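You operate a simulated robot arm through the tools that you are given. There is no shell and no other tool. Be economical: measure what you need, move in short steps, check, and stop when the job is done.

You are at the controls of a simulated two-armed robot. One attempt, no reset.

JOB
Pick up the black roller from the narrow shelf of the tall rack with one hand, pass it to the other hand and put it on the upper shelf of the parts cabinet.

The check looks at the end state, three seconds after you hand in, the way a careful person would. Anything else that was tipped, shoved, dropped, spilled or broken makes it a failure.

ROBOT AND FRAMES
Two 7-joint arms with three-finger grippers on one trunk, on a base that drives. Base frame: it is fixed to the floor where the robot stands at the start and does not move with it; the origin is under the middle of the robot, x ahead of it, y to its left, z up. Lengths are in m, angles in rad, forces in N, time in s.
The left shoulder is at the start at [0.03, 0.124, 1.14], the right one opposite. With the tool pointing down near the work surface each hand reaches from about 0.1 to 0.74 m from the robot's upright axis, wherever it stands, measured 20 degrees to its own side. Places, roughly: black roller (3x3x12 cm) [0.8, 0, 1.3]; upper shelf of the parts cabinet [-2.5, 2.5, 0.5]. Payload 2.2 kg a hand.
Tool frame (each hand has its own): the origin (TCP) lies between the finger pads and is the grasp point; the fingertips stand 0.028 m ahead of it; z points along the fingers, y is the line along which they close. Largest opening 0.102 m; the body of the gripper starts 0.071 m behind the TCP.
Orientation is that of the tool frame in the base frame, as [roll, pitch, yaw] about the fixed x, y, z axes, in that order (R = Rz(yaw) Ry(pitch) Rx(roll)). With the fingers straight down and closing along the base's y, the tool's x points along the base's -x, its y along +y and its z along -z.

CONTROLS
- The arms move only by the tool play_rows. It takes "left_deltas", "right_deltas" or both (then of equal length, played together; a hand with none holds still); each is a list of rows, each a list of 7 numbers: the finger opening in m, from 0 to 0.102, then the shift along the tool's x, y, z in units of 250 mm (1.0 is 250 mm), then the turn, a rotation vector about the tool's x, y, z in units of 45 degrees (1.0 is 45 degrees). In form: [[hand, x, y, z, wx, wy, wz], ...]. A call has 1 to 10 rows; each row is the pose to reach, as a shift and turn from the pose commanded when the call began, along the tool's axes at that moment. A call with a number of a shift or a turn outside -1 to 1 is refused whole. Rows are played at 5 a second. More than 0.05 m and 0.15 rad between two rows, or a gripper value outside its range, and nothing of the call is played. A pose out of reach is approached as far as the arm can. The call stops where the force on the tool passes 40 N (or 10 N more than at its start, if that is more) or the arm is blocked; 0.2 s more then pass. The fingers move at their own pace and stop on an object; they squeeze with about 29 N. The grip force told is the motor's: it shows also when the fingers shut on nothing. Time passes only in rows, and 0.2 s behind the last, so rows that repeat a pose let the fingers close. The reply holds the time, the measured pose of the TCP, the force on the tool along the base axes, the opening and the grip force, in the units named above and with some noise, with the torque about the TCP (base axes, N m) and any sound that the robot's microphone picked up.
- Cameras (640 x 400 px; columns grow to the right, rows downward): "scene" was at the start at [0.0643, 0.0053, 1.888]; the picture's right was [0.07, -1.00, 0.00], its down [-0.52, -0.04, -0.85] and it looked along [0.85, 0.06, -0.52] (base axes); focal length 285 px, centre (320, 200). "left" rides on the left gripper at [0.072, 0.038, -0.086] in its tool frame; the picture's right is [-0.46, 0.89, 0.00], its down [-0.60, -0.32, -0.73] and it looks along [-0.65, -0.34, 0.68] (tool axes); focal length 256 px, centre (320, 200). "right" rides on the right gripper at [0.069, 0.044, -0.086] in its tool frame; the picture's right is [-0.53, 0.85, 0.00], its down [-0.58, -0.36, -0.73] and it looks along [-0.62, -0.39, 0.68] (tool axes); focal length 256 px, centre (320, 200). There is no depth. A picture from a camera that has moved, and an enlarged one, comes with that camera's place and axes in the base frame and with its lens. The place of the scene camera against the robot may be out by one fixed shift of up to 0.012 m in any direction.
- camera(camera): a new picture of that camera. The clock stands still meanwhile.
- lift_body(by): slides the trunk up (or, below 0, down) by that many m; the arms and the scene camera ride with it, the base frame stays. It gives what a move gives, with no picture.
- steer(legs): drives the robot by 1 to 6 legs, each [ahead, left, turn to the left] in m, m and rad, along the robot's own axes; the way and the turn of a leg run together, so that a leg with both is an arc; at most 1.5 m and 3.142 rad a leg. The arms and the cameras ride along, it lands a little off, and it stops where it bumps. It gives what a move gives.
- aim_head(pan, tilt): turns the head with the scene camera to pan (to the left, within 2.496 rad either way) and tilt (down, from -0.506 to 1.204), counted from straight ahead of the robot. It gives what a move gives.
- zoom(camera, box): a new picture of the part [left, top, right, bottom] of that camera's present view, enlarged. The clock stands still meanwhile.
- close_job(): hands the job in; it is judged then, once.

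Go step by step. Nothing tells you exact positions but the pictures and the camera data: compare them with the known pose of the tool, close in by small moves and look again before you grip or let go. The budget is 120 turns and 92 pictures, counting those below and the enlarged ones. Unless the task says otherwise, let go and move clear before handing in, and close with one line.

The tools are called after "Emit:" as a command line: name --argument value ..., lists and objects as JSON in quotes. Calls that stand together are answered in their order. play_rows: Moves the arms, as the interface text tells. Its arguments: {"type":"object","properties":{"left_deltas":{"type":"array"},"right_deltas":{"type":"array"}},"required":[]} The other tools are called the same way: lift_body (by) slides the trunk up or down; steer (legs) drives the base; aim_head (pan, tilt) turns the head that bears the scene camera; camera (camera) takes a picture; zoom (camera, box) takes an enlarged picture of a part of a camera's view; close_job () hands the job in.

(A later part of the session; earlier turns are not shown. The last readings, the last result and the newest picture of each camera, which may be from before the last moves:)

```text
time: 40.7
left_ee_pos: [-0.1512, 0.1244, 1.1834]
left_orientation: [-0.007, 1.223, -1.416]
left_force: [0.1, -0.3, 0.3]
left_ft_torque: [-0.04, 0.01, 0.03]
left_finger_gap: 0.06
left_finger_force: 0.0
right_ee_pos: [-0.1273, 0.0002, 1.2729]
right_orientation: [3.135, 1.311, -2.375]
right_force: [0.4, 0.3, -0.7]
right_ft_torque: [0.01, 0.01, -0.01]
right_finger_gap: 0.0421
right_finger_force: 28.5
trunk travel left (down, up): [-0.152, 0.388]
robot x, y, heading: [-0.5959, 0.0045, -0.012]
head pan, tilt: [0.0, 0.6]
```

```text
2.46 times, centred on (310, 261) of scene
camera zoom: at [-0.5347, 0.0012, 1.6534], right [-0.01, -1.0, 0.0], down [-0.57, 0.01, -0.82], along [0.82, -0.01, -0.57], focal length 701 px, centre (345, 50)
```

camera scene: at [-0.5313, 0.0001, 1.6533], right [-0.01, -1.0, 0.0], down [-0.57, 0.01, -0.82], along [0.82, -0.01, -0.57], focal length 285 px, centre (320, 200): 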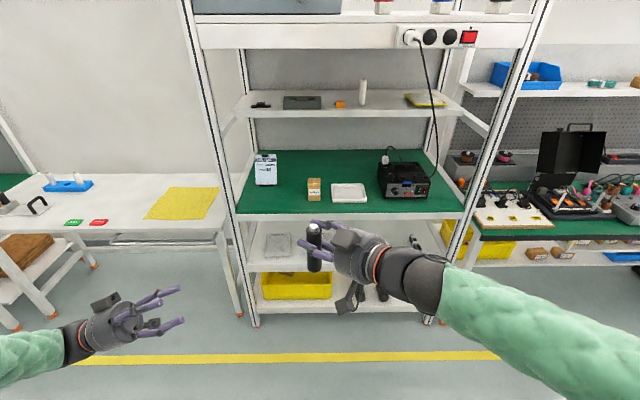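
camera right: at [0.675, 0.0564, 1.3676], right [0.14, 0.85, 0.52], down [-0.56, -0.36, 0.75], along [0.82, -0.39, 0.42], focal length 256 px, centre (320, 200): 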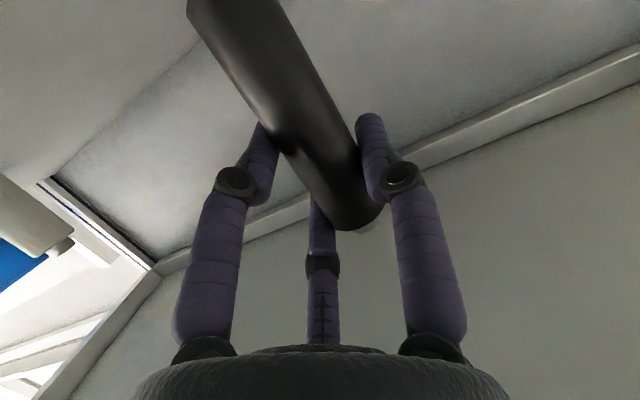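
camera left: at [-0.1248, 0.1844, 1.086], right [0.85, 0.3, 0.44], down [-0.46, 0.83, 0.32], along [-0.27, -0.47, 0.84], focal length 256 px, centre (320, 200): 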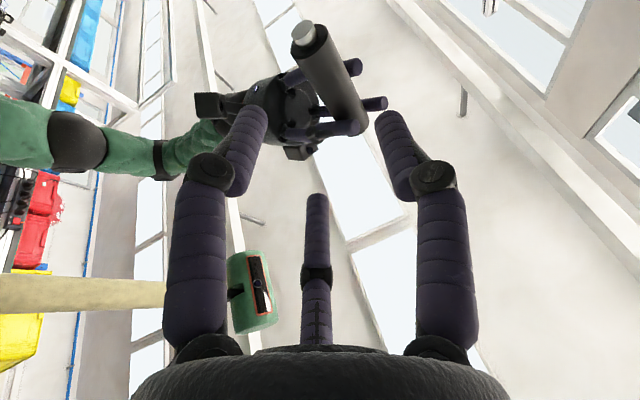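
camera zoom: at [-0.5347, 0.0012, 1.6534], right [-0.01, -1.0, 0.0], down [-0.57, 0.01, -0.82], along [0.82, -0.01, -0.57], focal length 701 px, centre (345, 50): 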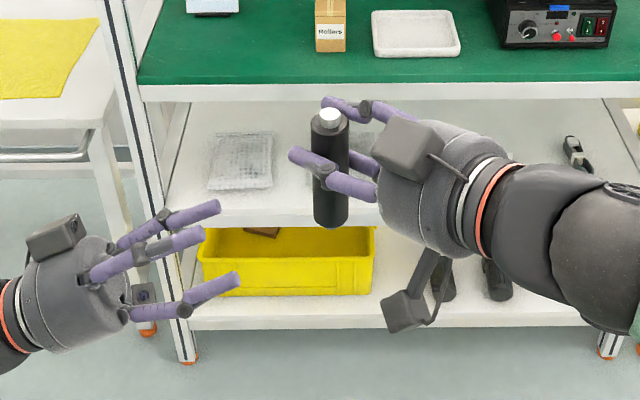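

Both views put the roller axis at about (-0.129, 0.004), with its lower pin at z 1.19, and the staging point is right. I'll advance along the left tool axis most of the way, then check.

Emit:
play_rows --left_deltas '[[0.06, 0.001, -0.003, 0.12, 0, 0, 0], [0.06, 0.002, -0.006, 0.22, 0, 0, 0], [0.06, 0.003, -0.008, 0.3, 0, 0, 0], [0.06, 0.004, -0.01, 0.37, 0, 0, 0]]'

Emit:
camera --camera "left"

Emit:
zoom --camera "scene" --box '[220, 190, 400, 302]'

```text
time: 41.7
left_ee_pos: [-0.1408, 0.0384, 1.2128]
left_orientation: [-0.007, 1.223, -1.416]
left_force: [-0.6, 0.1, 0.2]
left_ft_torque: [-0.02, -0.02, -0.01]
left_finger_gap: 0.0598
left_finger_force: 0.1
right_ee_pos: [-0.1276, -0.0001, 1.2739]
right_orientation: [3.137, 1.311, -2.374]
right_force: [1.4, -0.6, -0.8]
right_ft_torque: [0.01, 0.0, -0.03]
right_finger_gap: 0.0418
right_finger_force: 28.9
trunk travel left (down, up): [-0.152, 0.388]
robot x, y, heading: [-0.5999, 0.0015, -0.011]
head pan, tilt: [0.0, 0.6]
```

```text
57 pictures are left
camera left: at [-0.1129, 0.0993, 1.1162], right [0.85, 0.3, 0.43], down [-0.46, 0.83, 0.32], along [-0.27, -0.47, 0.84], focal length 256 px, centre (320, 200)
```

left: 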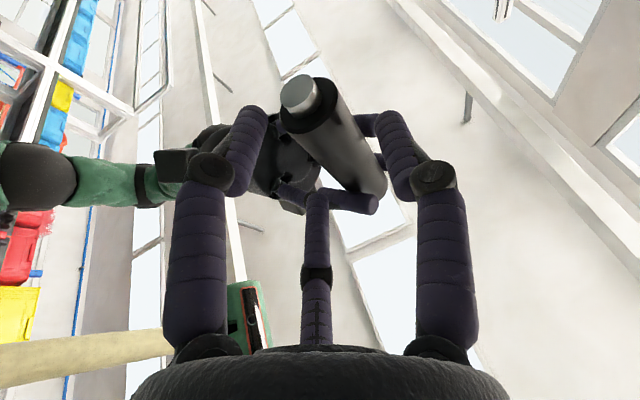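

```text
3.56 times, centred on (310, 246) of scene
camera zoom: at [-0.5348, 0.002, 1.6535], right [-0.01, -1.0, 0.0], down [-0.57, 0.01, -0.82], along [0.82, -0.01, -0.57], focal length 1012 px, centre (356, 36)
```

zoom: 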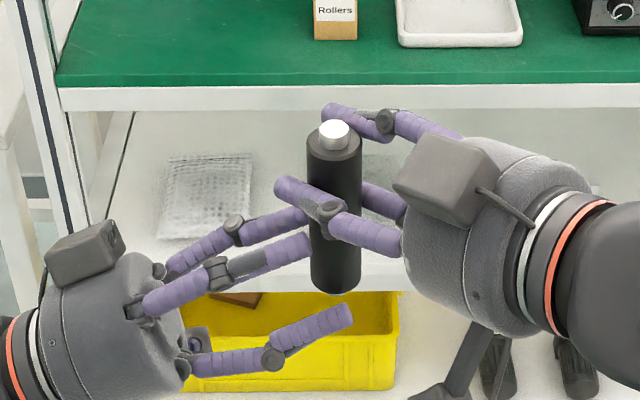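

Alignment holds, with the left fingers passing below the right ones. I'll do the last 38 mm slowly.

Emit:
play_rows --left_deltas '[[0.06, 0.001, 0.001, 0.05, 0, 0, 0], [0.06, 0.002, 0.001, 0.1, 0, 0, 0], [0.06, 0.003, 0.001, 0.152, 0, 0, 0]]'

Emit:
camera --camera "left"

Emit:
zoom --camera "scene" --box '[240, 200, 400, 300]'

```text
time: 42.5
left_ee_pos: [-0.1353, 0.0034, 1.226]
left_orientation: [-0.009, 1.223, -1.417]
left_force: [-0.2, 0.3, 0.5]
left_ft_torque: [0.0, -0.04, 0.02]
left_finger_gap: 0.0596
left_finger_force: 0.1
right_ee_pos: [-0.1274, -0.0001, 1.2734]
right_orientation: [3.136, 1.312, -2.373]
right_force: [0.2, -0.5, -0.5]
right_ft_torque: [-0.01, 0.0, 0.01]
right_finger_gap: 0.0422
right_finger_force: 28.8
trunk travel left (down, up): [-0.152, 0.388]
robot x, y, heading: [-0.596, 0.0057, -0.01]
head pan, tilt: [0.0, 0.6]
```

```text
55 pictures are left
camera left: at [-0.108, 0.0633, 1.1286], right [0.85, 0.3, 0.43], down [-0.46, 0.83, 0.32], along [-0.27, -0.47, 0.84], focal length 256 px, centre (320, 200)
```

left: 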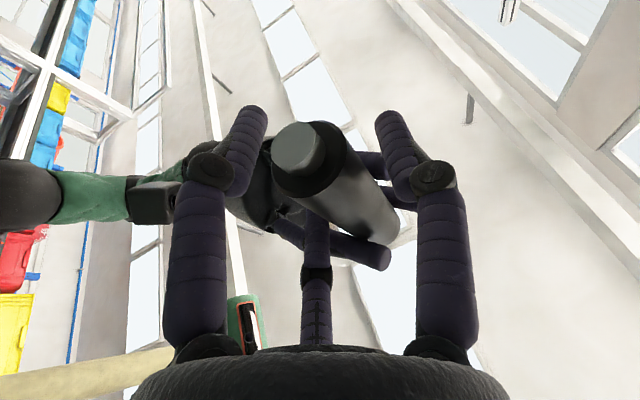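

```text
4.00 times, centred on (320, 250) of scene
camera zoom: at [-0.5349, 0.0017, 1.6535], right [-0.01, -1.0, 0.0], down [-0.56, 0.01, -0.82], along [0.82, -0.01, -0.57], focal length 1139 px, centre (320, 0)
```

zoom: 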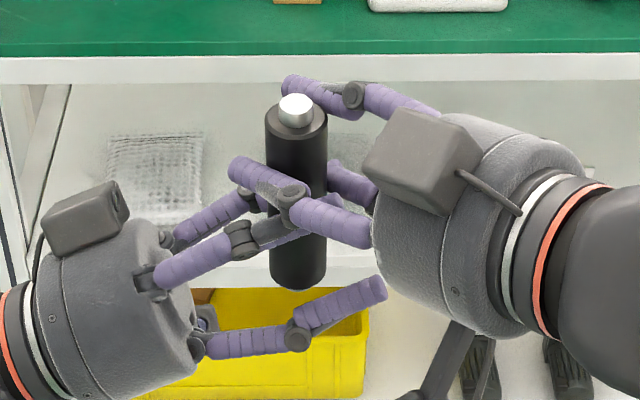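

Everything is straddled with no contact. I'll close the left hand.

Emit:
play_rows --left_deltas '[[0.052, 0, 0, 0, 0, 0, 0], [0.044, 0, 0, 0, 0, 0, 0], [0.02, 0, 0, 0, 0, 0, 0], [0.02, 0, 0, 0, 0, 0, 0], [0.02, 0, 0, 0, 0, 0, 0]]'

Emit:
zoom --camera "scene" --box '[240, 200, 400, 300]'

Emit:
camera --camera "left"

```text
time: 43.7
left_ee_pos: [-0.1338, 0.0041, 1.2257]
left_orientation: [-0.007, 1.223, -1.414]
left_force: [12.3, 3.5, -0.4]
left_ft_torque: [-0.15, 0.02, -0.01]
left_finger_gap: 0.0415
left_finger_force: 29.2
right_ee_pos: [-0.1277, 0.0002, 1.2735]
right_orientation: [3.138, 1.312, -2.375]
right_force: [-12.3, -4.2, 0.6]
right_ft_torque: [-0.07, 0.58, 0.13]
right_finger_gap: 0.0419
right_finger_force: 28.8
trunk travel left (down, up): [-0.152, 0.388]
robot x, y, heading: [-0.5976, 0.0043, -0.012]
head pan, tilt: [0.0, 0.6]
```

```text
4.00 times, centred on (320, 250) of scene
camera zoom: at [-0.5349, 0.0021, 1.6535], right [-0.01, -1.0, 0.0], down [-0.57, 0.01, -0.82], along [0.82, -0.01, -0.57], focal length 1139 px, centre (320, 0)
```

zoom: 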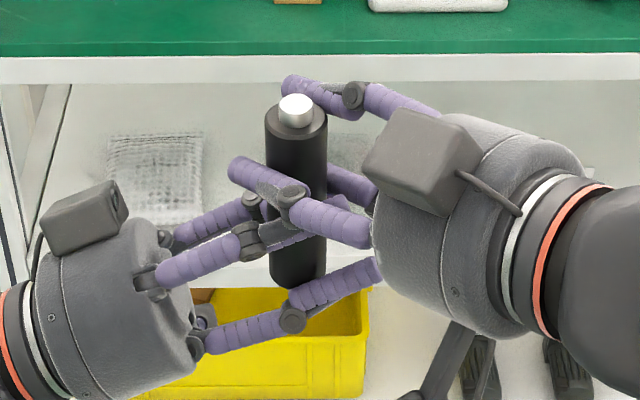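

```text
52 pictures are left
camera left: at [-0.1075, 0.0641, 1.1287], right [0.85, 0.3, 0.43], down [-0.46, 0.83, 0.32], along [-0.26, -0.47, 0.84], focal length 256 px, centre (320, 200)
```

left: 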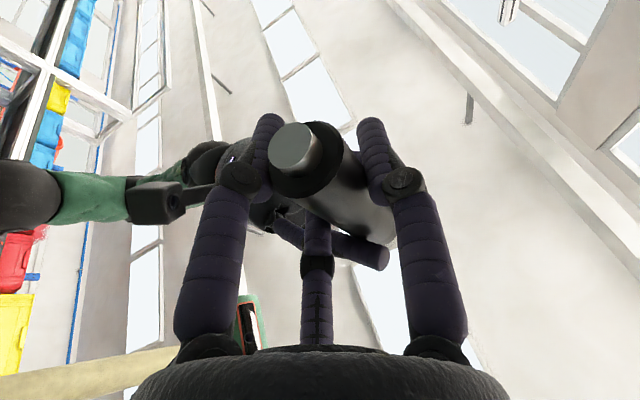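

Both hands hold the roller at the expected gap. I'll open the right hand just enough, then withdraw it along its own axis.

Emit:
play_rows --right_deltas '[[0.05, 0, 0, 0, 0, 0, 0], [0.058, 0, 0, 0, 0, 0, 0], [0.058, 0, 0, 0, 0, 0, 0]]'

Emit:
zoom --camera "scene" --box '[240, 200, 400, 300]'

```text
time: 44.5
left_ee_pos: [-0.1343, 0.0025, 1.2251]
left_orientation: [-0.007, 1.223, -1.418]
left_force: [-2.7, -1.5, -2.8]
left_ft_torque: [0.03, 0.08, -0.08]
left_finger_gap: 0.0414
left_finger_force: 29.1
right_ee_pos: [-0.1267, 0.0007, 1.2729]
right_orientation: [3.138, 1.313, -2.37]
right_force: [3.0, 1.5, 3.6]
right_ft_torque: [0.04, -0.18, 0.03]
right_finger_gap: 0.0575
right_finger_force: 0.0
trunk travel left (down, up): [-0.152, 0.388]
robot x, y, heading: [-0.5989, 0.0046, -0.01]
head pan, tilt: [0.0, 0.6]
```

```text
4.00 times, centred on (320, 250) of scene
camera zoom: at [-0.5349, 0.0021, 1.6535], right [-0.01, -1.0, 0.0], down [-0.57, 0.01, -0.82], along [0.82, -0.01, -0.57], focal length 1139 px, centre (320, 0)
```

zoom: 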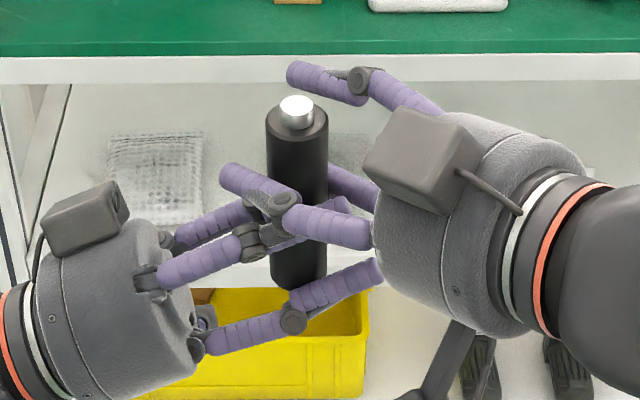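

There's a slight touch of 3 N upward on the right hand, so I'll raise it 6 mm while drawing back.

Emit:
play_rows --right_deltas '[[0.058, -0.024, 0, 0, 0, 0, 0], [0.058, -0.03, 0, -0.05, 0, 0, 0], [0.058, -0.03, 0, -0.15, 0, 0, 0], [0.058, -0.03, 0, -0.25, 0, 0, 0], [0.058, -0.03, 0, -0.4, 0, 0, 0], [0.058, -0.03, 0, -0.55, 0, 0, 0]]'

Emit:
camera --camera "scene"

```text
time: 45.9
left_ee_pos: [-0.1356, 0.0028, 1.2257]
left_orientation: [-0.003, 1.225, -1.413]
left_force: [-0.4, 0.9, 0.1]
left_ft_torque: [0.01, 0.0, -0.02]
left_finger_gap: 0.0417
left_finger_force: 29.4
right_ee_pos: [-0.2217, -0.0917, 1.3154]
right_orientation: [3.138, 1.308, -2.372]
right_force: [-0.1, 0.2, 0.0]
right_ft_torque: [-0.01, 0.04, -0.03]
right_finger_gap: 0.0581
right_finger_force: 0.0
trunk travel left (down, up): [-0.152, 0.388]
robot x, y, heading: [-0.5971, 0.0062, -0.013]
head pan, tilt: [0.0, 0.6]
```

```text
50 pictures are left
camera scene: at [-0.5359, 0.0019, 1.6535], right [-0.01, -1.0, 0.0], down [-0.56, 0.01, -0.83], along [0.83, -0.01, -0.56], focal length 285 px, centre (320, 200)
```

scene: 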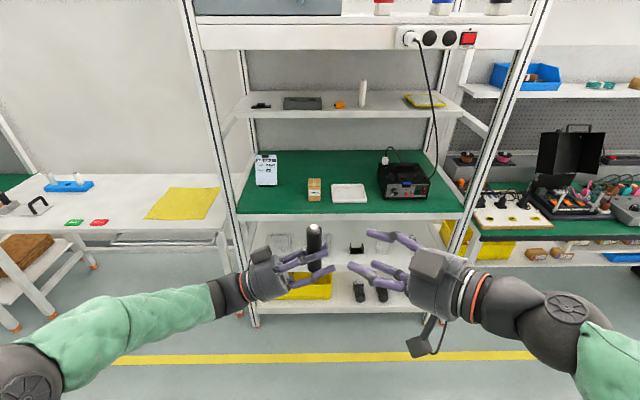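

The left hand has the roller. I'll move the right hand aside and swing the left hand back to point forward.

Emit:
play_rows --right_deltas '[[0.058, 0.028, -0.116, -0.108, 0, 0, 0], [0.058, 0.056, -0.232, -0.216, 0, 0, 0], [0.058, 0.084, -0.348, -0.324, 0, 0, 0], [0.058, 0.112, -0.464, -0.432, 0, 0, 0], [0.058, 0.14, -0.58, -0.54, 0, 0, 0]]'

Emit:
play_rows --left_deltas '[[0.02, -0.03, 0, -0.12, -0.167, 0, 0.061], [0.02, -0.06, 0, -0.24, -0.334, 0, 0.122], [0.02, -0.09, 0, -0.36, -0.502, 0, 0.182], [0.02, -0.12, 0, -0.48, -0.669, 0, 0.243], [0.02, -0.15, 0, -0.6, -0.836, 0, 0.304]]'

Emit:
play_rows --left_deltas '[[0.02, 0, 0, 0, -0.167, 0, 0.061], [0.02, 0, 0, 0, -0.334, 0, 0.122], [0.02, 0, 0, 0, -0.502, 0, 0.182], [0.02, 0, 0, 0, -0.669, 0, 0.243], [0.02, 0, 0, 0, -0.836, 0, 0.304]]'

Emit:
camera --camera "scene"

```text
time: 47.1
left_ee_pos: [-0.1352, 0.003, 1.2244]
left_orientation: [-0.008, 1.224, -1.414]
left_force: [0.3, -0.4, 0.5]
left_ft_torque: [-0.04, 0.01, 0.01]
left_finger_gap: 0.0415
left_finger_force: 28.7
right_ee_pos: [-0.22, -0.2925, 1.3167]
right_orientation: [3.136, 1.313, -2.375]
right_force: [0.0, -0.6, 0.8]
right_ft_torque: [0.02, -0.01, 0.02]
right_finger_gap: 0.0578
right_finger_force: 0.0
trunk travel left (down, up): [-0.152, 0.388]
robot x, y, heading: [-0.5961, 0.0049, -0.017]
head pan, tilt: [0.0, 0.6]
```

```text
time: 48.3
left_ee_pos: [-0.1609, 0.1562, 1.2086]
left_orientation: [-0.002, 1.223, -0.712]
left_force: [-0.2, 0.4, -0.4]
left_ft_torque: [0.01, 0.0, 0.01]
left_finger_gap: 0.0414
left_finger_force: 29.1
right_ee_pos: [-0.2207, -0.2928, 1.3179]
right_orientation: [3.137, 1.314, -2.372]
right_force: [-0.2, -0.3, 0.0]
right_ft_torque: [0.03, 0.01, 0.0]
right_finger_gap: 0.0581
right_finger_force: 0.1
trunk travel left (down, up): [-0.152, 0.388]
robot x, y, heading: [-0.595, 0.0061, -0.012]
head pan, tilt: [0.0, 0.6]
```

```text
time: 49.5
left_ee_pos: [-0.1542, 0.2382, 1.2165]
left_orientation: [-0.009, 1.227, -0.084]
left_force: [-0.1, -0.4, 0.0]
left_ft_torque: [-0.03, -0.01, 0.02]
left_finger_gap: 0.0415
left_finger_force: 28.7
left hand out of reach, approached as far as the arm can: row 4, 5
right_ee_pos: [-0.2184, -0.2926, 1.3172]
right_orientation: [3.132, 1.312, -2.379]
right_force: [1.4, -0.4, -0.5]
right_ft_torque: [0.02, 0.02, 0.02]
right_finger_gap: 0.058
right_finger_force: 0.1
trunk travel left (down, up): [-0.152, 0.388]
robot x, y, heading: [-0.5987, 0.0036, -0.013]
head pan, tilt: [0.0, 0.6]
```

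```text
49 pictures are left
camera scene: at [-0.5328, 0.0019, 1.6534], right [-0.01, -1.0, 0.0], down [-0.57, 0.01, -0.82], along [0.82, -0.01, -0.57], focal length 285 px, centre (320, 200)
```

scene: 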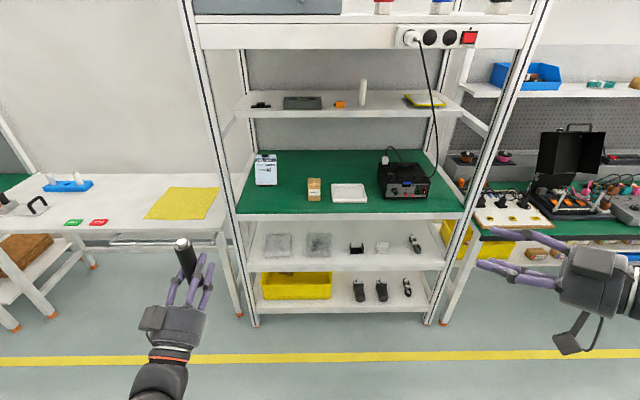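

The rack is undisturbed. Next I'll move the left hand slightly outward and start rolling it about its axis to flip the roller end for end.

Emit:
play_rows --left_deltas '[[0.02, 0, 0.03, 0.06, 0, 0, 0.16], [0.02, 0, 0.06, 0.12, 0, 0, 0.33], [0.02, 0, 0.09, 0.18, 0, 0, 0.5], [0.02, 0, 0.12, 0.24, 0, 0, 0.66], [0.02, 0, 0.15, 0.3, 0, 0, 0.83], [0.02, 0, 0.18, 0.36, 0, 0, 1.0]]'

Emit:
play_rows --left_deltas '[[0.02, 0, 0, 0, 0, 0, 0.16], [0.02, 0, 0, 0, 0, 0, 0.33], [0.02, 0, 0, 0, 0, 0, 0.5], [0.02, 0, 0, 0, 0, 0, 0.66], [0.02, 0, 0, 0, 0, 0, 0.83], [0.02, 0, 0, 0, 0, 0, 1.0]]'

Emit:
play_rows --left_deltas '[[0.02, 0, 0, 0, 0, 0, 0.16], [0.02, 0, 0, 0, 0, 0, 0.33], [0.02, 0, 0, 0, 0, 0, 0.5], [0.02, 0, 0, 0, 0, 0, 0.66], [0.02, 0, 0, 0, 0, 0, 0.83], [0.02, 0, 0, 0, 0, 0, 1.0]]'

Emit:
camera --camera "scene"

```text
time: 50.9
left_ee_pos: [-0.1385, 0.3354, 1.3177]
left_orientation: [1.151, 0.755, 1.161]
left_force: [-0.1, -0.5, -1.4]
left_ft_torque: [-0.03, 0.02, 0.0]
left_finger_gap: 0.0412
left_finger_force: 29.1
left hand out of reach, approached as far as the arm can: row 1, 2, 3, 4, 5, 6
right_ee_pos: [-0.2198, -0.2924, 1.3188]
right_orientation: [3.136, 1.314, -2.373]
right_force: [0.8, -0.1, -0.6]
right_ft_torque: [-0.01, 0.0, 0.01]
right_finger_gap: 0.0582
right_finger_force: 0.0
trunk travel left (down, up): [-0.152, 0.388]
robot x, y, heading: [-0.5982, 0.0044, -0.013]
head pan, tilt: [0.0, 0.6]
```

```text
time: 52.3
left_ee_pos: [-0.146, 0.3178, 1.4336]
left_orientation: [1.339, 0.033, 1.465]
left_force: [-0.1, 0.5, -1.5]
left_ft_torque: [0.0, 0.0, 0.0]
left_finger_gap: 0.0419
left_finger_force: 28.9
left hand out of reach, approached as far as the arm can: row 1, 2, 3, 4, 5, 6
right_ee_pos: [-0.2198, -0.2914, 1.3178]
right_orientation: [3.136, 1.314, -2.374]
right_force: [0.1, 0.3, -0.3]
right_ft_torque: [0.01, 0.03, -0.02]
right_finger_gap: 0.0579
right_finger_force: 0.1
trunk travel left (down, up): [-0.152, 0.388]
robot x, y, heading: [-0.596, 0.0054, -0.012]
head pan, tilt: [0.0, 0.6]
```

```text
time: 53.7
left_ee_pos: [-0.1462, 0.2732, 1.4594]
left_orientation: [1.274, -0.725, 1.687]
left_force: [-0.8, -0.1, -1.0]
left_ft_torque: [0.02, 0.01, 0.01]
left_finger_gap: 0.0414
left_finger_force: 29.1
left hand out of reach, approached as far as the arm can: row 1, 2, 3, 4, 5, 6
right_ee_pos: [-0.2199, -0.2916, 1.3185]
right_orientation: [3.137, 1.312, -2.373]
right_force: [-0.8, -0.1, 0.4]
right_ft_torque: [-0.01, 0.0, -0.02]
right_finger_gap: 0.058
right_finger_force: 0.1
trunk travel left (down, up): [-0.152, 0.388]
robot x, y, heading: [-0.5964, 0.002, -0.009]
head pan, tilt: [0.0, 0.6]
```

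```text
48 pictures are left
camera scene: at [-0.5349, 0.0022, 1.6534], right [-0.01, -1.0, 0.0], down [-0.57, 0.01, -0.82], along [0.82, -0.01, -0.57], focal length 285 px, centre (320, 200)
```

scene: 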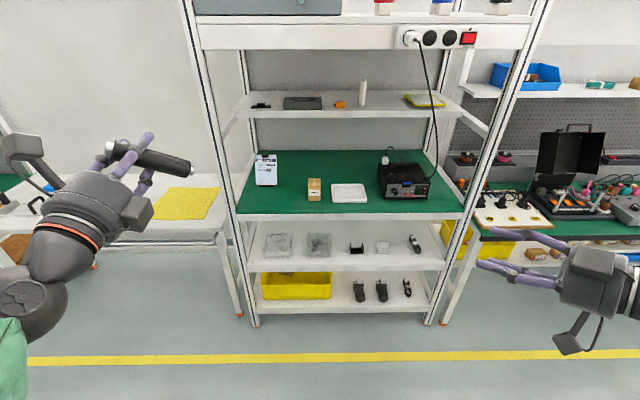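

The roll is tracking (about 135° done). I'll finish the last 45° and look.

Emit:
play_rows --left_deltas '[[0.02, 0, 0, 0, 0, 0, 0.16], [0.02, 0, 0, 0, 0, 0, 0.33], [0.02, 0, 0, 0, 0, 0, 0.5], [0.02, 0, 0, 0, 0, 0, 0.66], [0.02, 0, 0, 0, 0, 0, 0.83], [0.02, 0, 0, 0, 0, 0, 1.0]]'

Emit:
camera --camera "scene"

```text
time: 55.1
left_ee_pos: [-0.1427, 0.2725, 1.4586]
left_orientation: [0.141, -1.34, 2.896]
left_force: [0.8, -0.9, -0.8]
left_ft_torque: [-0.02, -0.01, 0.01]
left_finger_gap: 0.041
left_finger_force: 29.6
left hand out of reach, approached as far as the arm can: row 1, 2, 3
right_ee_pos: [-0.217, -0.2933, 1.3157]
right_orientation: [3.127, 1.311, -2.385]
right_force: [0.9, -0.6, -0.4]
right_ft_torque: [0.03, -0.02, 0.07]
right_finger_gap: 0.0583
right_finger_force: 0.0
trunk travel left (down, up): [-0.152, 0.388]
robot x, y, heading: [-0.6014, 0.0068, -0.013]
head pan, tilt: [0.0, 0.6]
```

```text
47 pictures are left
camera scene: at [-0.5315, 0.0013, 1.6533], right [-0.01, -1.0, 0.0], down [-0.57, 0.01, -0.82], along [0.82, -0.01, -0.57], focal length 285 px, centre (320, 200)
```

scene: 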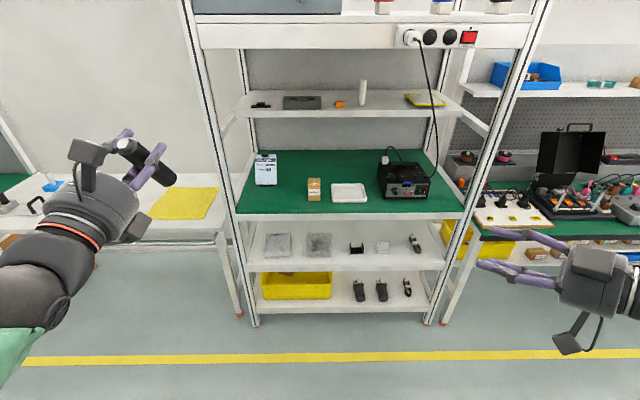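

The roller is flipped: its former top now points down-forward, and the tool's x axis points up. I'll pitch the hand down about 33° to make the roller vertical and lower it.

Emit:
play_rows --left_deltas '[[0.02, -0.13, -0.004, -0.03, 0.022, -0.122, 0.005], [0.02, -0.26, -0.009, -0.06, 0.043, -0.243, 0.01], [0.02, -0.39, -0.013, -0.09, 0.065, -0.365, 0.015], [0.02, -0.52, -0.017, -0.12, 0.087, -0.487, 0.02], [0.02, -0.65, -0.022, -0.15, 0.108, -0.608, 0.025], [0.02, -0.78, -0.026, -0.18, 0.13, -0.73, 0.03]]'

Emit:
camera --camera "scene"

```text
time: 56.5
left_ee_pos: [-0.1447, 0.2734, 1.262]
left_orientation: [3.128, -1.228, 0.007]
left_force: [0.8, -0.7, -0.6]
left_ft_torque: [0.03, 0.04, 0.01]
left_finger_gap: 0.0416
left_finger_force: 28.2
right_ee_pos: [-0.2198, -0.2919, 1.3179]
right_orientation: [3.136, 1.311, -2.372]
right_force: [-0.5, -0.8, 0.4]
right_ft_torque: [0.01, 0.03, -0.01]
right_finger_gap: 0.0579
right_finger_force: 0.0
trunk travel left (down, up): [-0.152, 0.388]
robot x, y, heading: [-0.5972, 0.0041, -0.013]
head pan, tilt: [0.0, 0.6]
```

```text
46 pictures are left
camera scene: at [-0.5344, 0.0022, 1.6534], right [-0.01, -1.0, 0.0], down [-0.57, 0.01, -0.82], along [0.82, -0.01, -0.57], focal length 285 px, centre (320, 200)
```

scene: 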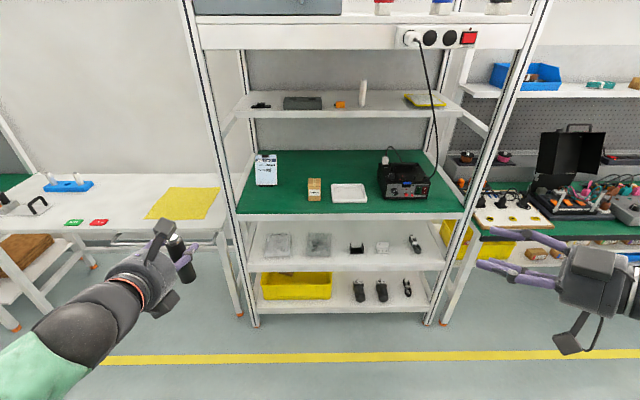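

The roller is vertical and held by its upper part. Now I'll turn left 90° in place and look along the route.

Emit:
steer --legs '[[0, 0, 1.583]]'

Emit:
aim_head --pan 0.5 --tilt 0.5

Emit:
camera --camera "scene"

```text
time: 60.8
left_ee_pos: [-0.8964, 0.4376, 1.262]
left_orientation: [3.126, -1.227, 1.643]
left_force: [-0.3, -0.6, -0.6]
left_ft_torque: [0.02, -0.01, 0.0]
left_finger_gap: 0.0414
left_finger_force: 28.8
right_ee_pos: [-0.3284, 0.3994, 1.3179]
right_orientation: [3.136, 1.314, -0.737]
right_force: [-0.5, 0.1, -0.4]
right_ft_torque: [-0.03, -0.03, -0.01]
right_finger_gap: 0.0581
right_finger_force: 0.0
trunk travel left (down, up): [-0.152, 0.388]
robot x, y, heading: [-0.6015, 0.0035, 1.624]
head pan, tilt: [0.0, 0.6]
```

```text
time: 61.8
left_ee_pos: [-0.8959, 0.4376, 1.2619]
left_orientation: [3.127, -1.227, 1.645]
left_force: [-0.8, 0.1, 0.3]
left_ft_torque: [0.01, -0.01, -0.02]
left_finger_gap: 0.0415
left_finger_force: 29.3
right_ee_pos: [-0.3263, 0.4009, 1.3172]
right_orientation: [3.137, 1.311, -0.735]
right_force: [0.4, 0.4, 0.2]
right_ft_torque: [0.0, 0.0, 0.02]
right_finger_gap: 0.0579
right_finger_force: 0.1
trunk travel left (down, up): [-0.152, 0.388]
robot x, y, heading: [-0.5987, 0.0052, 1.628]
head pan, tilt: [0.499, 0.499]
```

```text
45 pictures are left
camera scene: at [-0.6397, 0.0505, 1.6625], right [0.85, 0.52, 0.0], down [0.25, -0.41, -0.88], along [-0.46, 0.75, -0.48], focal length 285 px, centre (320, 200)
```

scene: 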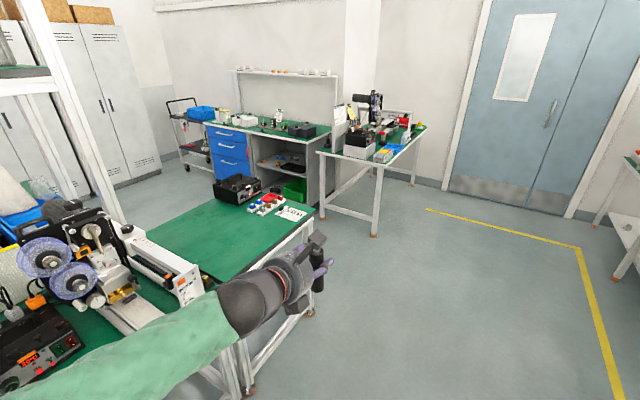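

The green table's far edge is near y 1.35 and the cabinet/table fronts are at about y 2.2–2.3, so the corridor is about 0.9 m. I'll drive to about (-0.6, 1.7), then look again before strafing left.

Emit:
steer --legs '[[0, 0, -0.057], [1.5, 0, 0], [0.2, 0, 0]]'

Emit:
aim_head --pan 1.2 --tilt 0.55

Emit:
camera --camera "scene"

```text
time: 70.7
left_ee_pos: [-0.8322, 2.1442, 1.2615]
left_orientation: [3.126, -1.228, 1.562]
left_force: [0.1, 1.4, -1.1]
left_ft_torque: [-0.02, 0.01, -0.04]
left_finger_gap: 0.0412
left_finger_force: 28.8
right_ee_pos: [-0.268, 2.0601, 1.3177]
right_orientation: [3.131, 1.311, -0.821]
right_force: [0.1, 0.9, -0.8]
right_ft_torque: [0.02, 0.01, 0.05]
right_finger_gap: 0.0582
right_finger_force: 0.0
trunk travel left (down, up): [-0.152, 0.388]
robot x, y, heading: [-0.5713, 1.6828, 1.541]
head pan, tilt: [0.499, 0.499]
```

```text
time: 71.8
left_ee_pos: [-0.8322, 2.1413, 1.261]
left_orientation: [3.127, -1.227, 1.563]
left_force: [0.0, 0.4, -0.8]
left_ft_torque: [0.01, 0.01, 0.04]
left_finger_gap: 0.0415
left_finger_force: 28.9
right_ee_pos: [-0.2681, 2.0572, 1.3173]
right_orientation: [3.136, 1.312, -0.815]
right_force: [0.6, 0.7, 0.1]
right_ft_torque: [-0.01, 0.0, -0.01]
right_finger_gap: 0.0578
right_finger_force: 0.1
trunk travel left (down, up): [-0.152, 0.388]
robot x, y, heading: [-0.5669, 1.6809, 1.541]
head pan, tilt: [1.201, 0.55]
```

```text
44 pictures are left
camera scene: at [-0.6491, 1.6891, 1.658], right [0.39, 0.92, 0.0], down [0.48, -0.2, -0.85], along [-0.79, 0.33, -0.52], focal length 285 px, centre (320, 200)
```

scene: 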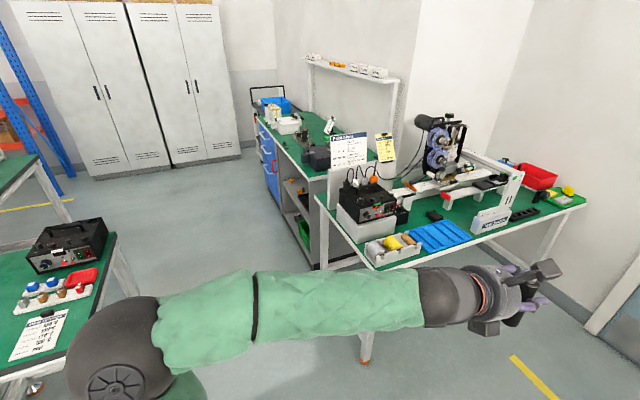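

The corridor is clear: the green table's north edge is at y≈1.2 and the right-hand table front at y≈2.26. I'll strafe left to be in front of the cabinet opening.

Emit:
steer --legs '[[0, 0, 0.03], [0, 1.3, 0], [0, 0.35, 0]]'

Emit:
aim_head --pan 0.2 --tilt 0.8

Emit:
camera --camera "scene"

```text
time: 80.5
left_ee_pos: [-2.4894, 2.1309, 1.2606]
left_orientation: [3.123, -1.228, 1.595]
left_force: [-0.4, 0.6, -2.2]
left_ft_torque: [0.0, -0.03, -0.03]
left_finger_gap: 0.0415
left_finger_force: 28.8
right_ee_pos: [-1.9227, 2.0639, 1.3187]
right_orientation: [3.139, 1.312, -0.784]
right_force: [-0.5, -0.2, 0.0]
right_ft_torque: [-0.01, -0.02, -0.03]
right_finger_gap: 0.0579
right_finger_force: 0.1
trunk travel left (down, up): [-0.152, 0.388]
robot x, y, heading: [-2.2136, 1.6809, 1.573]
head pan, tilt: [1.201, 0.55]
```

```text
time: 81.8
left_ee_pos: [-2.489, 2.1301, 1.2617]
left_orientation: [3.126, -1.227, 1.591]
left_force: [0.6, -0.7, -0.9]
left_ft_torque: [-0.01, 0.0, 0.01]
left_finger_gap: 0.0412
left_finger_force: 28.6
right_ee_pos: [-1.9225, 2.0634, 1.3173]
right_orientation: [3.137, 1.312, -0.79]
right_force: [-0.7, -0.2, 0.0]
right_ft_torque: [0.0, -0.01, 0.01]
right_finger_gap: 0.058
right_finger_force: 0.0
trunk travel left (down, up): [-0.152, 0.388]
robot x, y, heading: [-2.2132, 1.6808, 1.571]
head pan, tilt: [0.201, 0.799]
```

```text
43 pictures are left
camera scene: at [-2.2247, 1.73, 1.6366], right [0.98, 0.2, 0.0], down [0.14, -0.7, -0.7], along [-0.14, 0.68, -0.72], focal length 285 px, centre (320, 200)
```

scene: 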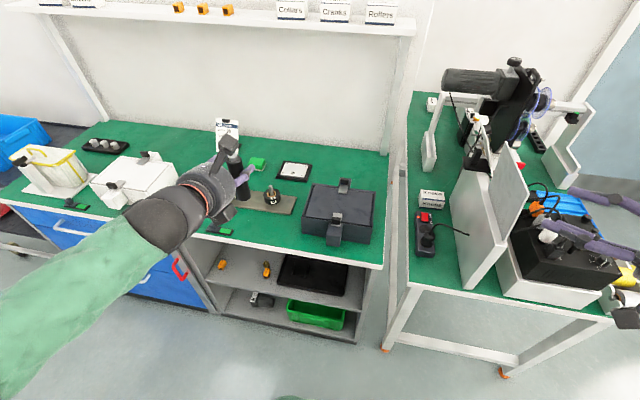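

The opening spans x≈-2.83 to -2.2 with its front at y≈2.26. The tray and one orange part sit front-right, and another orange part front-left. I'll shift left and lower the trunk to see the shelf better.

Emit:
steer --legs '[[-0.08, 0.3, 0]]'

Emit:
lift_body --by -0.15

Emit:
aim_head --pan 0.0 --tilt 0.75

Emit:
camera --camera "scene"

Emit:
zoom --camera "scene" --box '[240, 220, 480, 370]'

```text
time: 83.9
left_ee_pos: [-2.7923, 2.0476, 1.2617]
left_orientation: [3.125, -1.226, 1.597]
left_force: [-0.7, -0.3, -0.7]
left_ft_torque: [0.02, -0.03, -0.03]
left_finger_gap: 0.0411
left_finger_force: 29.0
right_ee_pos: [-2.226, 1.983, 1.3182]
right_orientation: [3.139, 1.31, -0.783]
right_force: [-0.8, -0.3, 0.9]
right_ft_torque: [0.0, -0.03, -0.02]
right_finger_gap: 0.0581
right_finger_force: 0.1
trunk travel left (down, up): [-0.152, 0.388]
robot x, y, heading: [-2.512, 1.5988, 1.574]
head pan, tilt: [0.201, 0.799]
```

```text
time: 85.7
left_ee_pos: [-2.791, 2.0477, 1.1118]
left_orientation: [3.127, -1.227, 1.593]
left_force: [-1.1, 0.6, -1.4]
left_ft_torque: [0.0, -0.02, -0.06]
left_finger_gap: 0.0414
left_finger_force: 28.6
right_ee_pos: [-2.226, 1.9849, 1.1676]
right_orientation: [3.138, 1.313, -0.783]
right_force: [0.5, 1.3, 0.5]
right_ft_torque: [0.03, -0.01, 0.02]
right_finger_gap: 0.0582
right_finger_force: 0.1
trunk travel left (down, up): [-0.002, 0.538]
robot x, y, heading: [-2.5157, 1.6029, 1.577]
head pan, tilt: [0.201, 0.799]
```

```text
time: 86.4
left_ee_pos: [-2.7918, 2.0477, 1.1118]
left_orientation: [3.127, -1.228, 1.595]
left_force: [0.5, 0.1, -0.6]
left_ft_torque: [0.01, 0.0, 0.0]
left_finger_gap: 0.0415
left_finger_force: 29.5
right_ee_pos: [-2.2251, 1.9829, 1.1681]
right_orientation: [3.136, 1.312, -0.784]
right_force: [0.7, -0.2, -0.2]
right_ft_torque: [-0.04, 0.04, 0.02]
right_finger_gap: 0.0578
right_finger_force: 0.1
trunk travel left (down, up): [-0.002, 0.538]
robot x, y, heading: [-2.5145, 1.5998, 1.577]
head pan, tilt: [0.0, 0.75]
```

```text
42 pictures are left
camera scene: at [-2.5104, 1.6527, 1.4906], right [1.0, 0.01, 0.0], down [0.0, -0.68, -0.73], along [0.0, 0.73, -0.68], focal length 285 px, centre (320, 200)
```

scene: 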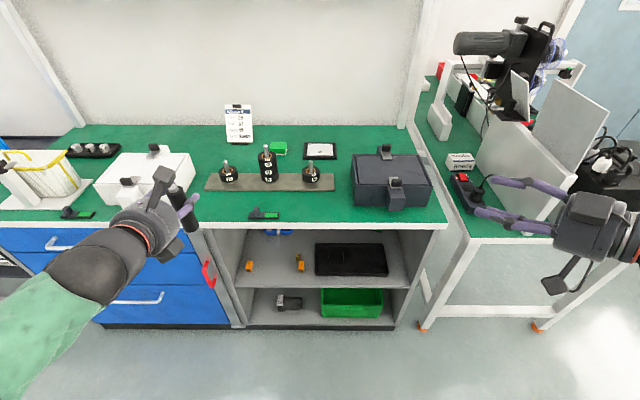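

```text
2.67 times, centred on (360, 295) of scene
camera zoom: at [-2.5104, 1.6527, 1.4906], right [1.0, 0.01, 0.0], down [0.0, -0.68, -0.73], along [0.0, 0.73, -0.68], focal length 759 px, centre (213, -53)
```

zoom: 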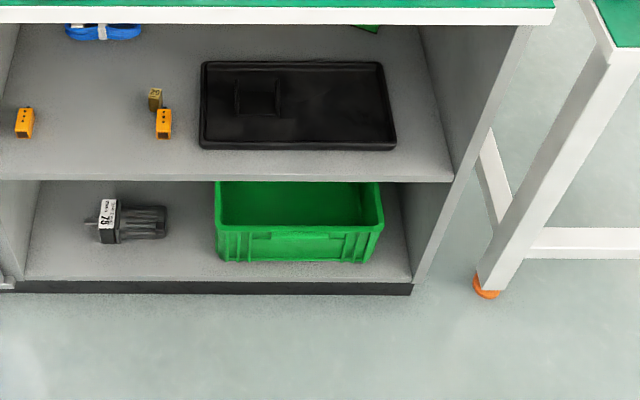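

The shelf contents are clear now: free space lies left of and between the orange blocks. I'll take a second view from another height to triangulate the shelf precisely.

Emit:
lift_body --by 0.2

Emit:
zoom --camera "scene" --box '[200, 250, 440, 400]'

Emit:
lift_body --by -0.2

Emit:
zoom --camera "scene" --box '[200, 190, 440, 340]'

```text
time: 88.6
left_ee_pos: [-2.7909, 2.0483, 1.3112]
left_orientation: [3.129, -1.228, 1.594]
left_force: [-0.7, -0.4, -1.2]
left_ft_torque: [-0.04, 0.0, 0.06]
left_finger_gap: 0.0415
left_finger_force: 29.0
right_ee_pos: [-2.2265, 1.9843, 1.3691]
right_orientation: [3.137, 1.314, -0.784]
right_force: [0.7, 0.0, -0.3]
right_ft_torque: [0.01, 0.02, -0.01]
right_finger_gap: 0.058
right_finger_force: 0.1
trunk travel left (down, up): [-0.202, 0.338]
robot x, y, heading: [-2.518, 1.6036, 1.575]
head pan, tilt: [0.0, 0.75]
```

```text
2.67 times, centred on (320, 325) of scene
camera zoom: at [-2.5103, 1.6528, 1.6904], right [1.0, 0.01, 0.0], down [0.0, -0.68, -0.73], along [0.0, 0.73, -0.68], focal length 759 px, centre (320, -133)
```

zoom: 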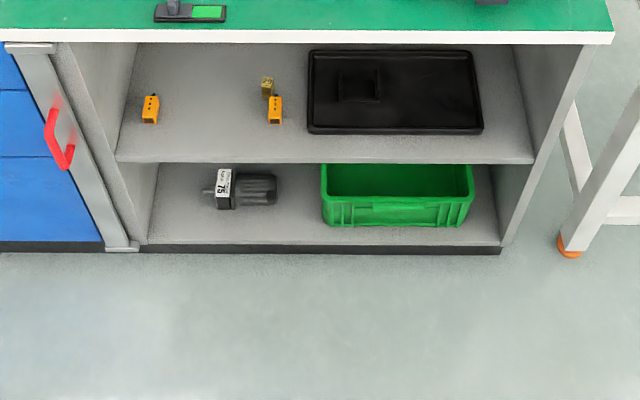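

```text
time: 90.7
left_ee_pos: [-2.7922, 2.0489, 1.1125]
left_orientation: [3.127, -1.228, 1.594]
left_force: [-0.1, -0.3, -1.4]
left_ft_torque: [0.04, 0.0, -0.01]
left_finger_gap: 0.0411
left_finger_force: 28.9
right_ee_pos: [-2.225, 1.9828, 1.1679]
right_orientation: [3.137, 1.311, -0.785]
right_force: [0.4, -0.6, -0.5]
right_ft_torque: [-0.01, 0.02, -0.02]
right_finger_gap: 0.0582
right_finger_force: 0.0
trunk travel left (down, up): [-0.002, 0.538]
robot x, y, heading: [-2.5153, 1.6063, 1.577]
head pan, tilt: [0.0, 0.75]
```

```text
2.67 times, centred on (320, 265) of scene
camera zoom: at [-2.5103, 1.6526, 1.4907], right [1.0, 0.01, 0.0], down [0.0, -0.68, -0.73], along [0.0, 0.73, -0.68], focal length 759 px, centre (320, 27)
```

zoom: 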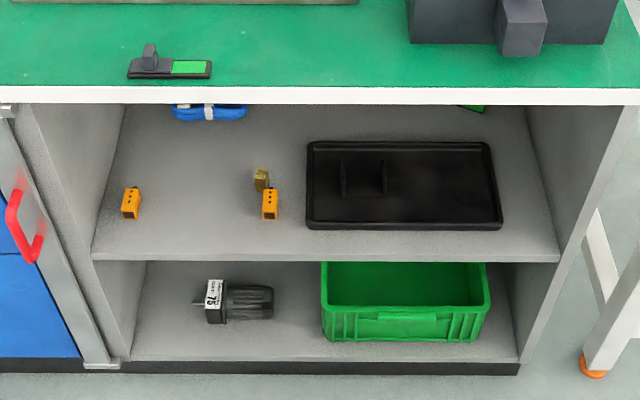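

From the two views I get the shelf surface at z≈0.475, its front edge at y≈2.255, the desk underside at z≈0.83, and the orange blocks at x≈-2.80 and -2.59. I'll place the roller at about (-2.70, 2.34). First I'll lower the hand in front of the cabinet.

Emit:
play_rows --left_deltas '[[0.02, -0.154, 0.06, 0.055, 0, 0, 0], [0.02, -0.308, 0.12, 0.11, 0, 0, 0], [0.02, -0.462, 0.18, 0.165, 0, 0, 0], [0.02, -0.615, 0.24, 0.22, 0, 0, 0], [0.02, -0.769, 0.3, 0.274, 0, 0, 0], [0.02, -0.923, 0.36, 0.329, 0, 0, 0]]'

Emit:
play_rows --left_deltas '[[0.02, -0.154, 0, 0.055, 0, 0, 0], [0.02, -0.308, 0, 0.11, 0, 0, 0], [0.02, -0.462, 0, 0.165, 0, 0, 0], [0.02, -0.615, 0, 0.22, 0, 0, 0], [0.02, -0.769, 0, 0.274, 0, 0, 0], [0.02, -0.89, 0, 0.317, 0, 0, 0]]'

Emit:
camera --camera "scene"

Emit:
camera --camera "left"

```text
time: 92.1
left_ee_pos: [-2.6968, 2.0475, 0.8661]
left_orientation: [3.127, -1.225, 1.595]
left_force: [0.2, -0.5, -0.6]
left_ft_torque: [-0.06, 0.02, -0.02]
left_finger_gap: 0.0414
left_finger_force: 28.7
right_ee_pos: [-2.2243, 1.9844, 1.1672]
right_orientation: [3.134, 1.311, -0.785]
right_force: [-0.5, 0.3, 0.3]
right_ft_torque: [0.0, 0.01, 0.01]
right_finger_gap: 0.058
right_finger_force: 0.2
trunk travel left (down, up): [-0.002, 0.538]
robot x, y, heading: [-2.5166, 1.5988, 1.58]
head pan, tilt: [0.0, 0.75]
```

```text
time: 93.5
left_ee_pos: [-2.6186, 2.0518, 0.6719]
left_orientation: [-3.127, -1.215, 1.594]
left_force: [-0.1, 0.5, -0.3]
left_ft_torque: [-0.02, 0.03, 0.0]
left_finger_gap: 0.0415
left_finger_force: 29.1
left hand out of reach, approached as far as the arm can: row 1, 2, 3, 4, 5, 6
right_ee_pos: [-2.2257, 1.984, 1.1669]
right_orientation: [3.132, 1.309, -0.79]
right_force: [-1.2, 0.3, 0.2]
right_ft_torque: [-0.06, -0.01, 0.03]
right_finger_gap: 0.0583
right_finger_force: 0.1
trunk travel left (down, up): [-0.002, 0.538]
robot x, y, heading: [-2.5152, 1.6025, 1.58]
head pan, tilt: [0.0, 0.75]
```

```text
38 pictures are left
camera scene: at [-2.5103, 1.6539, 1.4905], right [1.0, 0.01, 0.0], down [0.0, -0.68, -0.73], along [0.0, 0.73, -0.68], focal length 285 px, centre (320, 200)
```

scene: 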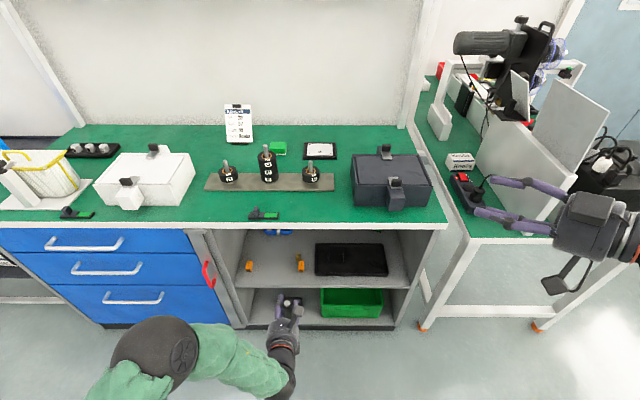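

```text
37 pictures are left
camera left: at [-2.5793, 1.9965, 0.7708], right [0.89, -0.13, -0.44], down [-0.28, -0.91, -0.31], along [-0.36, 0.4, -0.84], focal length 256 px, centre (320, 200)
```

left: 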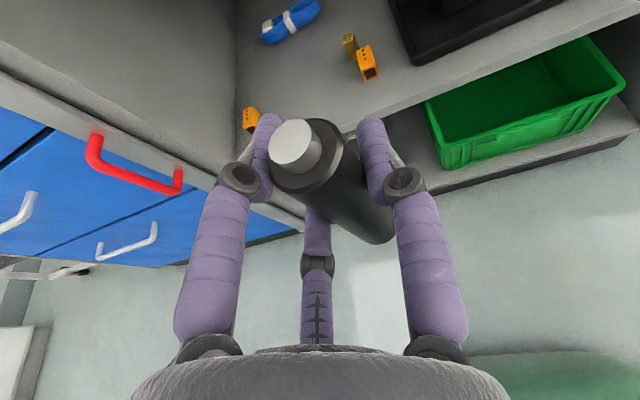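

The arm is cramped this close in. The hand drifted to (-2.62, 2.05, 0.67) but the roller is still upright and held. I'll back the base off a little and extend the hand forward, where it has more room.

Emit:
steer --legs '[[-0.12, 0.05, 0]]'

Emit:
play_rows --left_deltas '[[0.02, 0.05, 0, 0.14, 0, 0, 0], [0.02, 0.1, 0, 0.28, 0, 0, 0], [0.02, 0.15, 0, 0.42, 0, 0, 0], [0.02, 0.2, 0, 0.56, 0, 0, 0]]'

```text
time: 94.8
left_ee_pos: [-2.6668, 1.9311, 0.6732]
left_orientation: [-3.129, -1.217, 1.593]
left_force: [-1.2, -1.2, -1.1]
left_ft_torque: [-0.04, 0.0, 0.0]
left_finger_gap: 0.0413
left_finger_force: 28.9
right_ee_pos: [-2.2735, 1.8625, 1.1683]
right_orientation: [3.14, 1.313, -0.783]
right_force: [-0.1, -0.8, -1.0]
right_ft_torque: [0.02, -0.01, -0.02]
right_finger_gap: 0.058
right_finger_force: 0.1
trunk travel left (down, up): [-0.002, 0.538]
robot x, y, heading: [-2.5627, 1.4824, 1.577]
head pan, tilt: [0.0, 0.75]
```

```text
time: 95.8
left_ee_pos: [-2.6696, 2.0785, 0.6723]
left_orientation: [-3.122, -1.214, 1.591]
left_force: [-0.3, 0.2, -1.0]
left_ft_torque: [0.02, 0.02, -0.03]
left_finger_gap: 0.0413
left_finger_force: 28.7
right_ee_pos: [-2.2735, 1.8635, 1.1688]
right_orientation: [3.139, 1.314, -0.783]
right_force: [0.2, -0.6, -0.2]
right_ft_torque: [-0.03, -0.01, -0.01]
right_finger_gap: 0.058
right_finger_force: 0.0
trunk travel left (down, up): [-0.002, 0.538]
robot x, y, heading: [-2.5623, 1.4781, 1.574]
head pan, tilt: [0.0, 0.75]
```

Reachable now. I'll lower to about z 0.60 just in front of the shelf and check.

Emit:
play_rows --left_deltas '[[0.02, -0.087, -0.04, 0.033, 0, 0, 0], [0.02, -0.175, -0.08, 0.065, 0, 0, 0], [0.02, -0.262, -0.12, 0.098, 0, 0, 0]]'

Emit:
camera --camera "scene"

Emit:
camera --camera "left"

```text
time: 96.6
left_ee_pos: [-2.6638, 2.0869, 0.6154]
left_orientation: [-3.099, -1.202, 1.594]
left_force: [-0.1, 0.1, -1.2]
left_ft_torque: [-0.02, 0.02, -0.02]
left_finger_gap: 0.0411
left_finger_force: 29.0
left hand out of reach, approached as far as the arm can: row 1, 2, 3
right_ee_pos: [-2.273, 1.8637, 1.1678]
right_orientation: [3.137, 1.312, -0.786]
right_force: [0.0, -0.3, -0.1]
right_ft_torque: [0.03, 0.0, -0.01]
right_finger_gap: 0.0577
right_finger_force: 0.0
trunk travel left (down, up): [-0.002, 0.538]
robot x, y, heading: [-2.5662, 1.4781, 1.575]
head pan, tilt: [0.0, 0.75]
```

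```text
36 pictures are left
camera scene: at [-2.5589, 1.5329, 1.4906], right [1.0, 0.0, 0.0], down [0.0, -0.68, -0.73], along [0.0, 0.73, -0.68], focal length 285 px, centre (320, 200)
```

scene: 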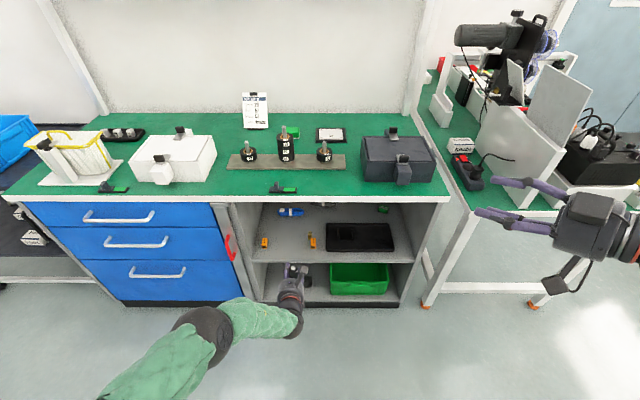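

```text
35 pictures are left
camera left: at [-2.6222, 2.0334, 0.714], right [0.89, -0.11, -0.45], down [-0.26, -0.92, -0.29], along [-0.38, 0.38, -0.84], focal length 256 px, centre (320, 200)
```

left: 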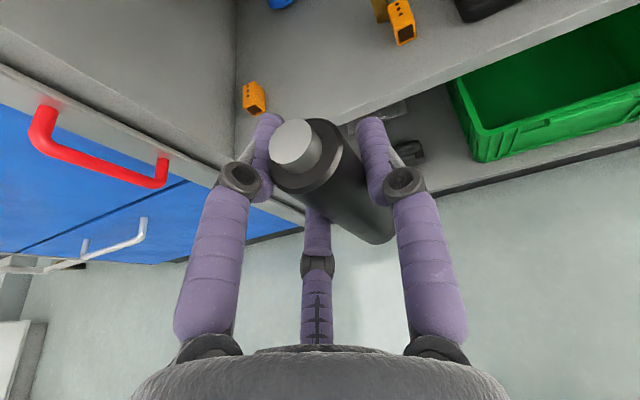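

The limit seems to be wrist bend when the hand is low and close, so I'll move forward into the opening at z≈0.635 with the arm more extended, correcting the small orientation drift on the way.

Emit:
play_rows --left_deltas '[[0.02, 0.1, -0.03, 0.14, -0.013, 0.006, 0], [0.02, 0.17, -0.06, 0.29, -0.027, 0.013, 0], [0.02, 0.24, -0.09, 0.435, -0.04, 0.02, 0], [0.02, 0.31, -0.12, 0.579, -0.054, 0.026, 0]]'

Emit:
camera --camera "left"

Emit:
zoom --camera "scene" --box '[200, 190, 440, 340]'

```text
time: 97.8
left_ee_pos: [-2.6712, 2.2197, 0.607]
left_orientation: [3.128, -1.131, 1.561]
left_force: [1.0, -0.9, -0.7]
left_ft_torque: [0.03, -0.03, 0.02]
left_finger_gap: 0.0414
left_finger_force: 29.2
left hand out of reach, approached as far as the arm can: row 1, 2, 3, 4
right_ee_pos: [-2.2728, 1.8636, 1.1689]
right_orientation: [-3.141, 1.313, -0.781]
right_force: [1.0, -1.1, 0.8]
right_ft_torque: [-0.01, 0.01, -0.01]
right_finger_gap: 0.058
right_finger_force: 0.0
trunk travel left (down, up): [-0.002, 0.538]
robot x, y, heading: [-2.5634, 1.4859, 1.575]
head pan, tilt: [0.0, 0.75]
stopped in row 4 (left hand): the arm was blocked; the commanded pose is now the measured one
```

```text
34 pictures are left
camera left: at [-2.6358, 2.1715, 0.71], right [0.88, -0.22, -0.42], down [-0.34, -0.91, -0.24], along [-0.33, 0.35, -0.88], focal length 256 px, centre (320, 200)
```

left: 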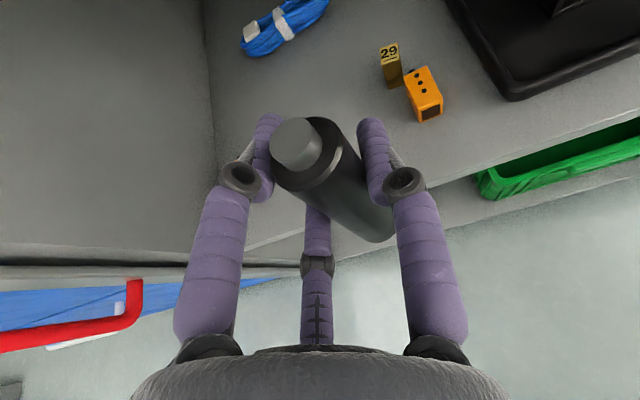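

```text
2.67 times, centred on (320, 265) of scene
camera zoom: at [-2.5587, 1.5326, 1.4906], right [1.0, 0.0, 0.0], down [0.0, -0.68, -0.73], along [0.0, 0.73, -0.68], focal length 759 px, centre (320, 27)
```

zoom: 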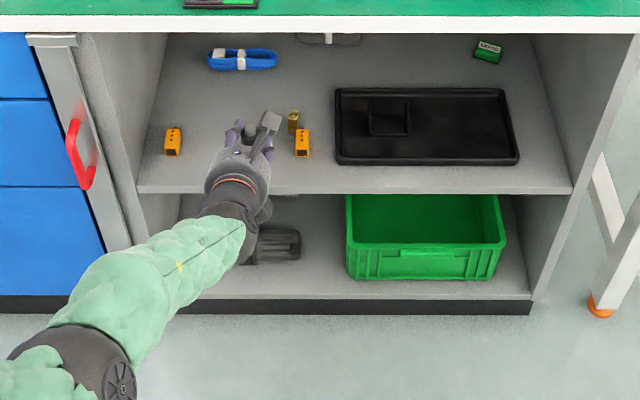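

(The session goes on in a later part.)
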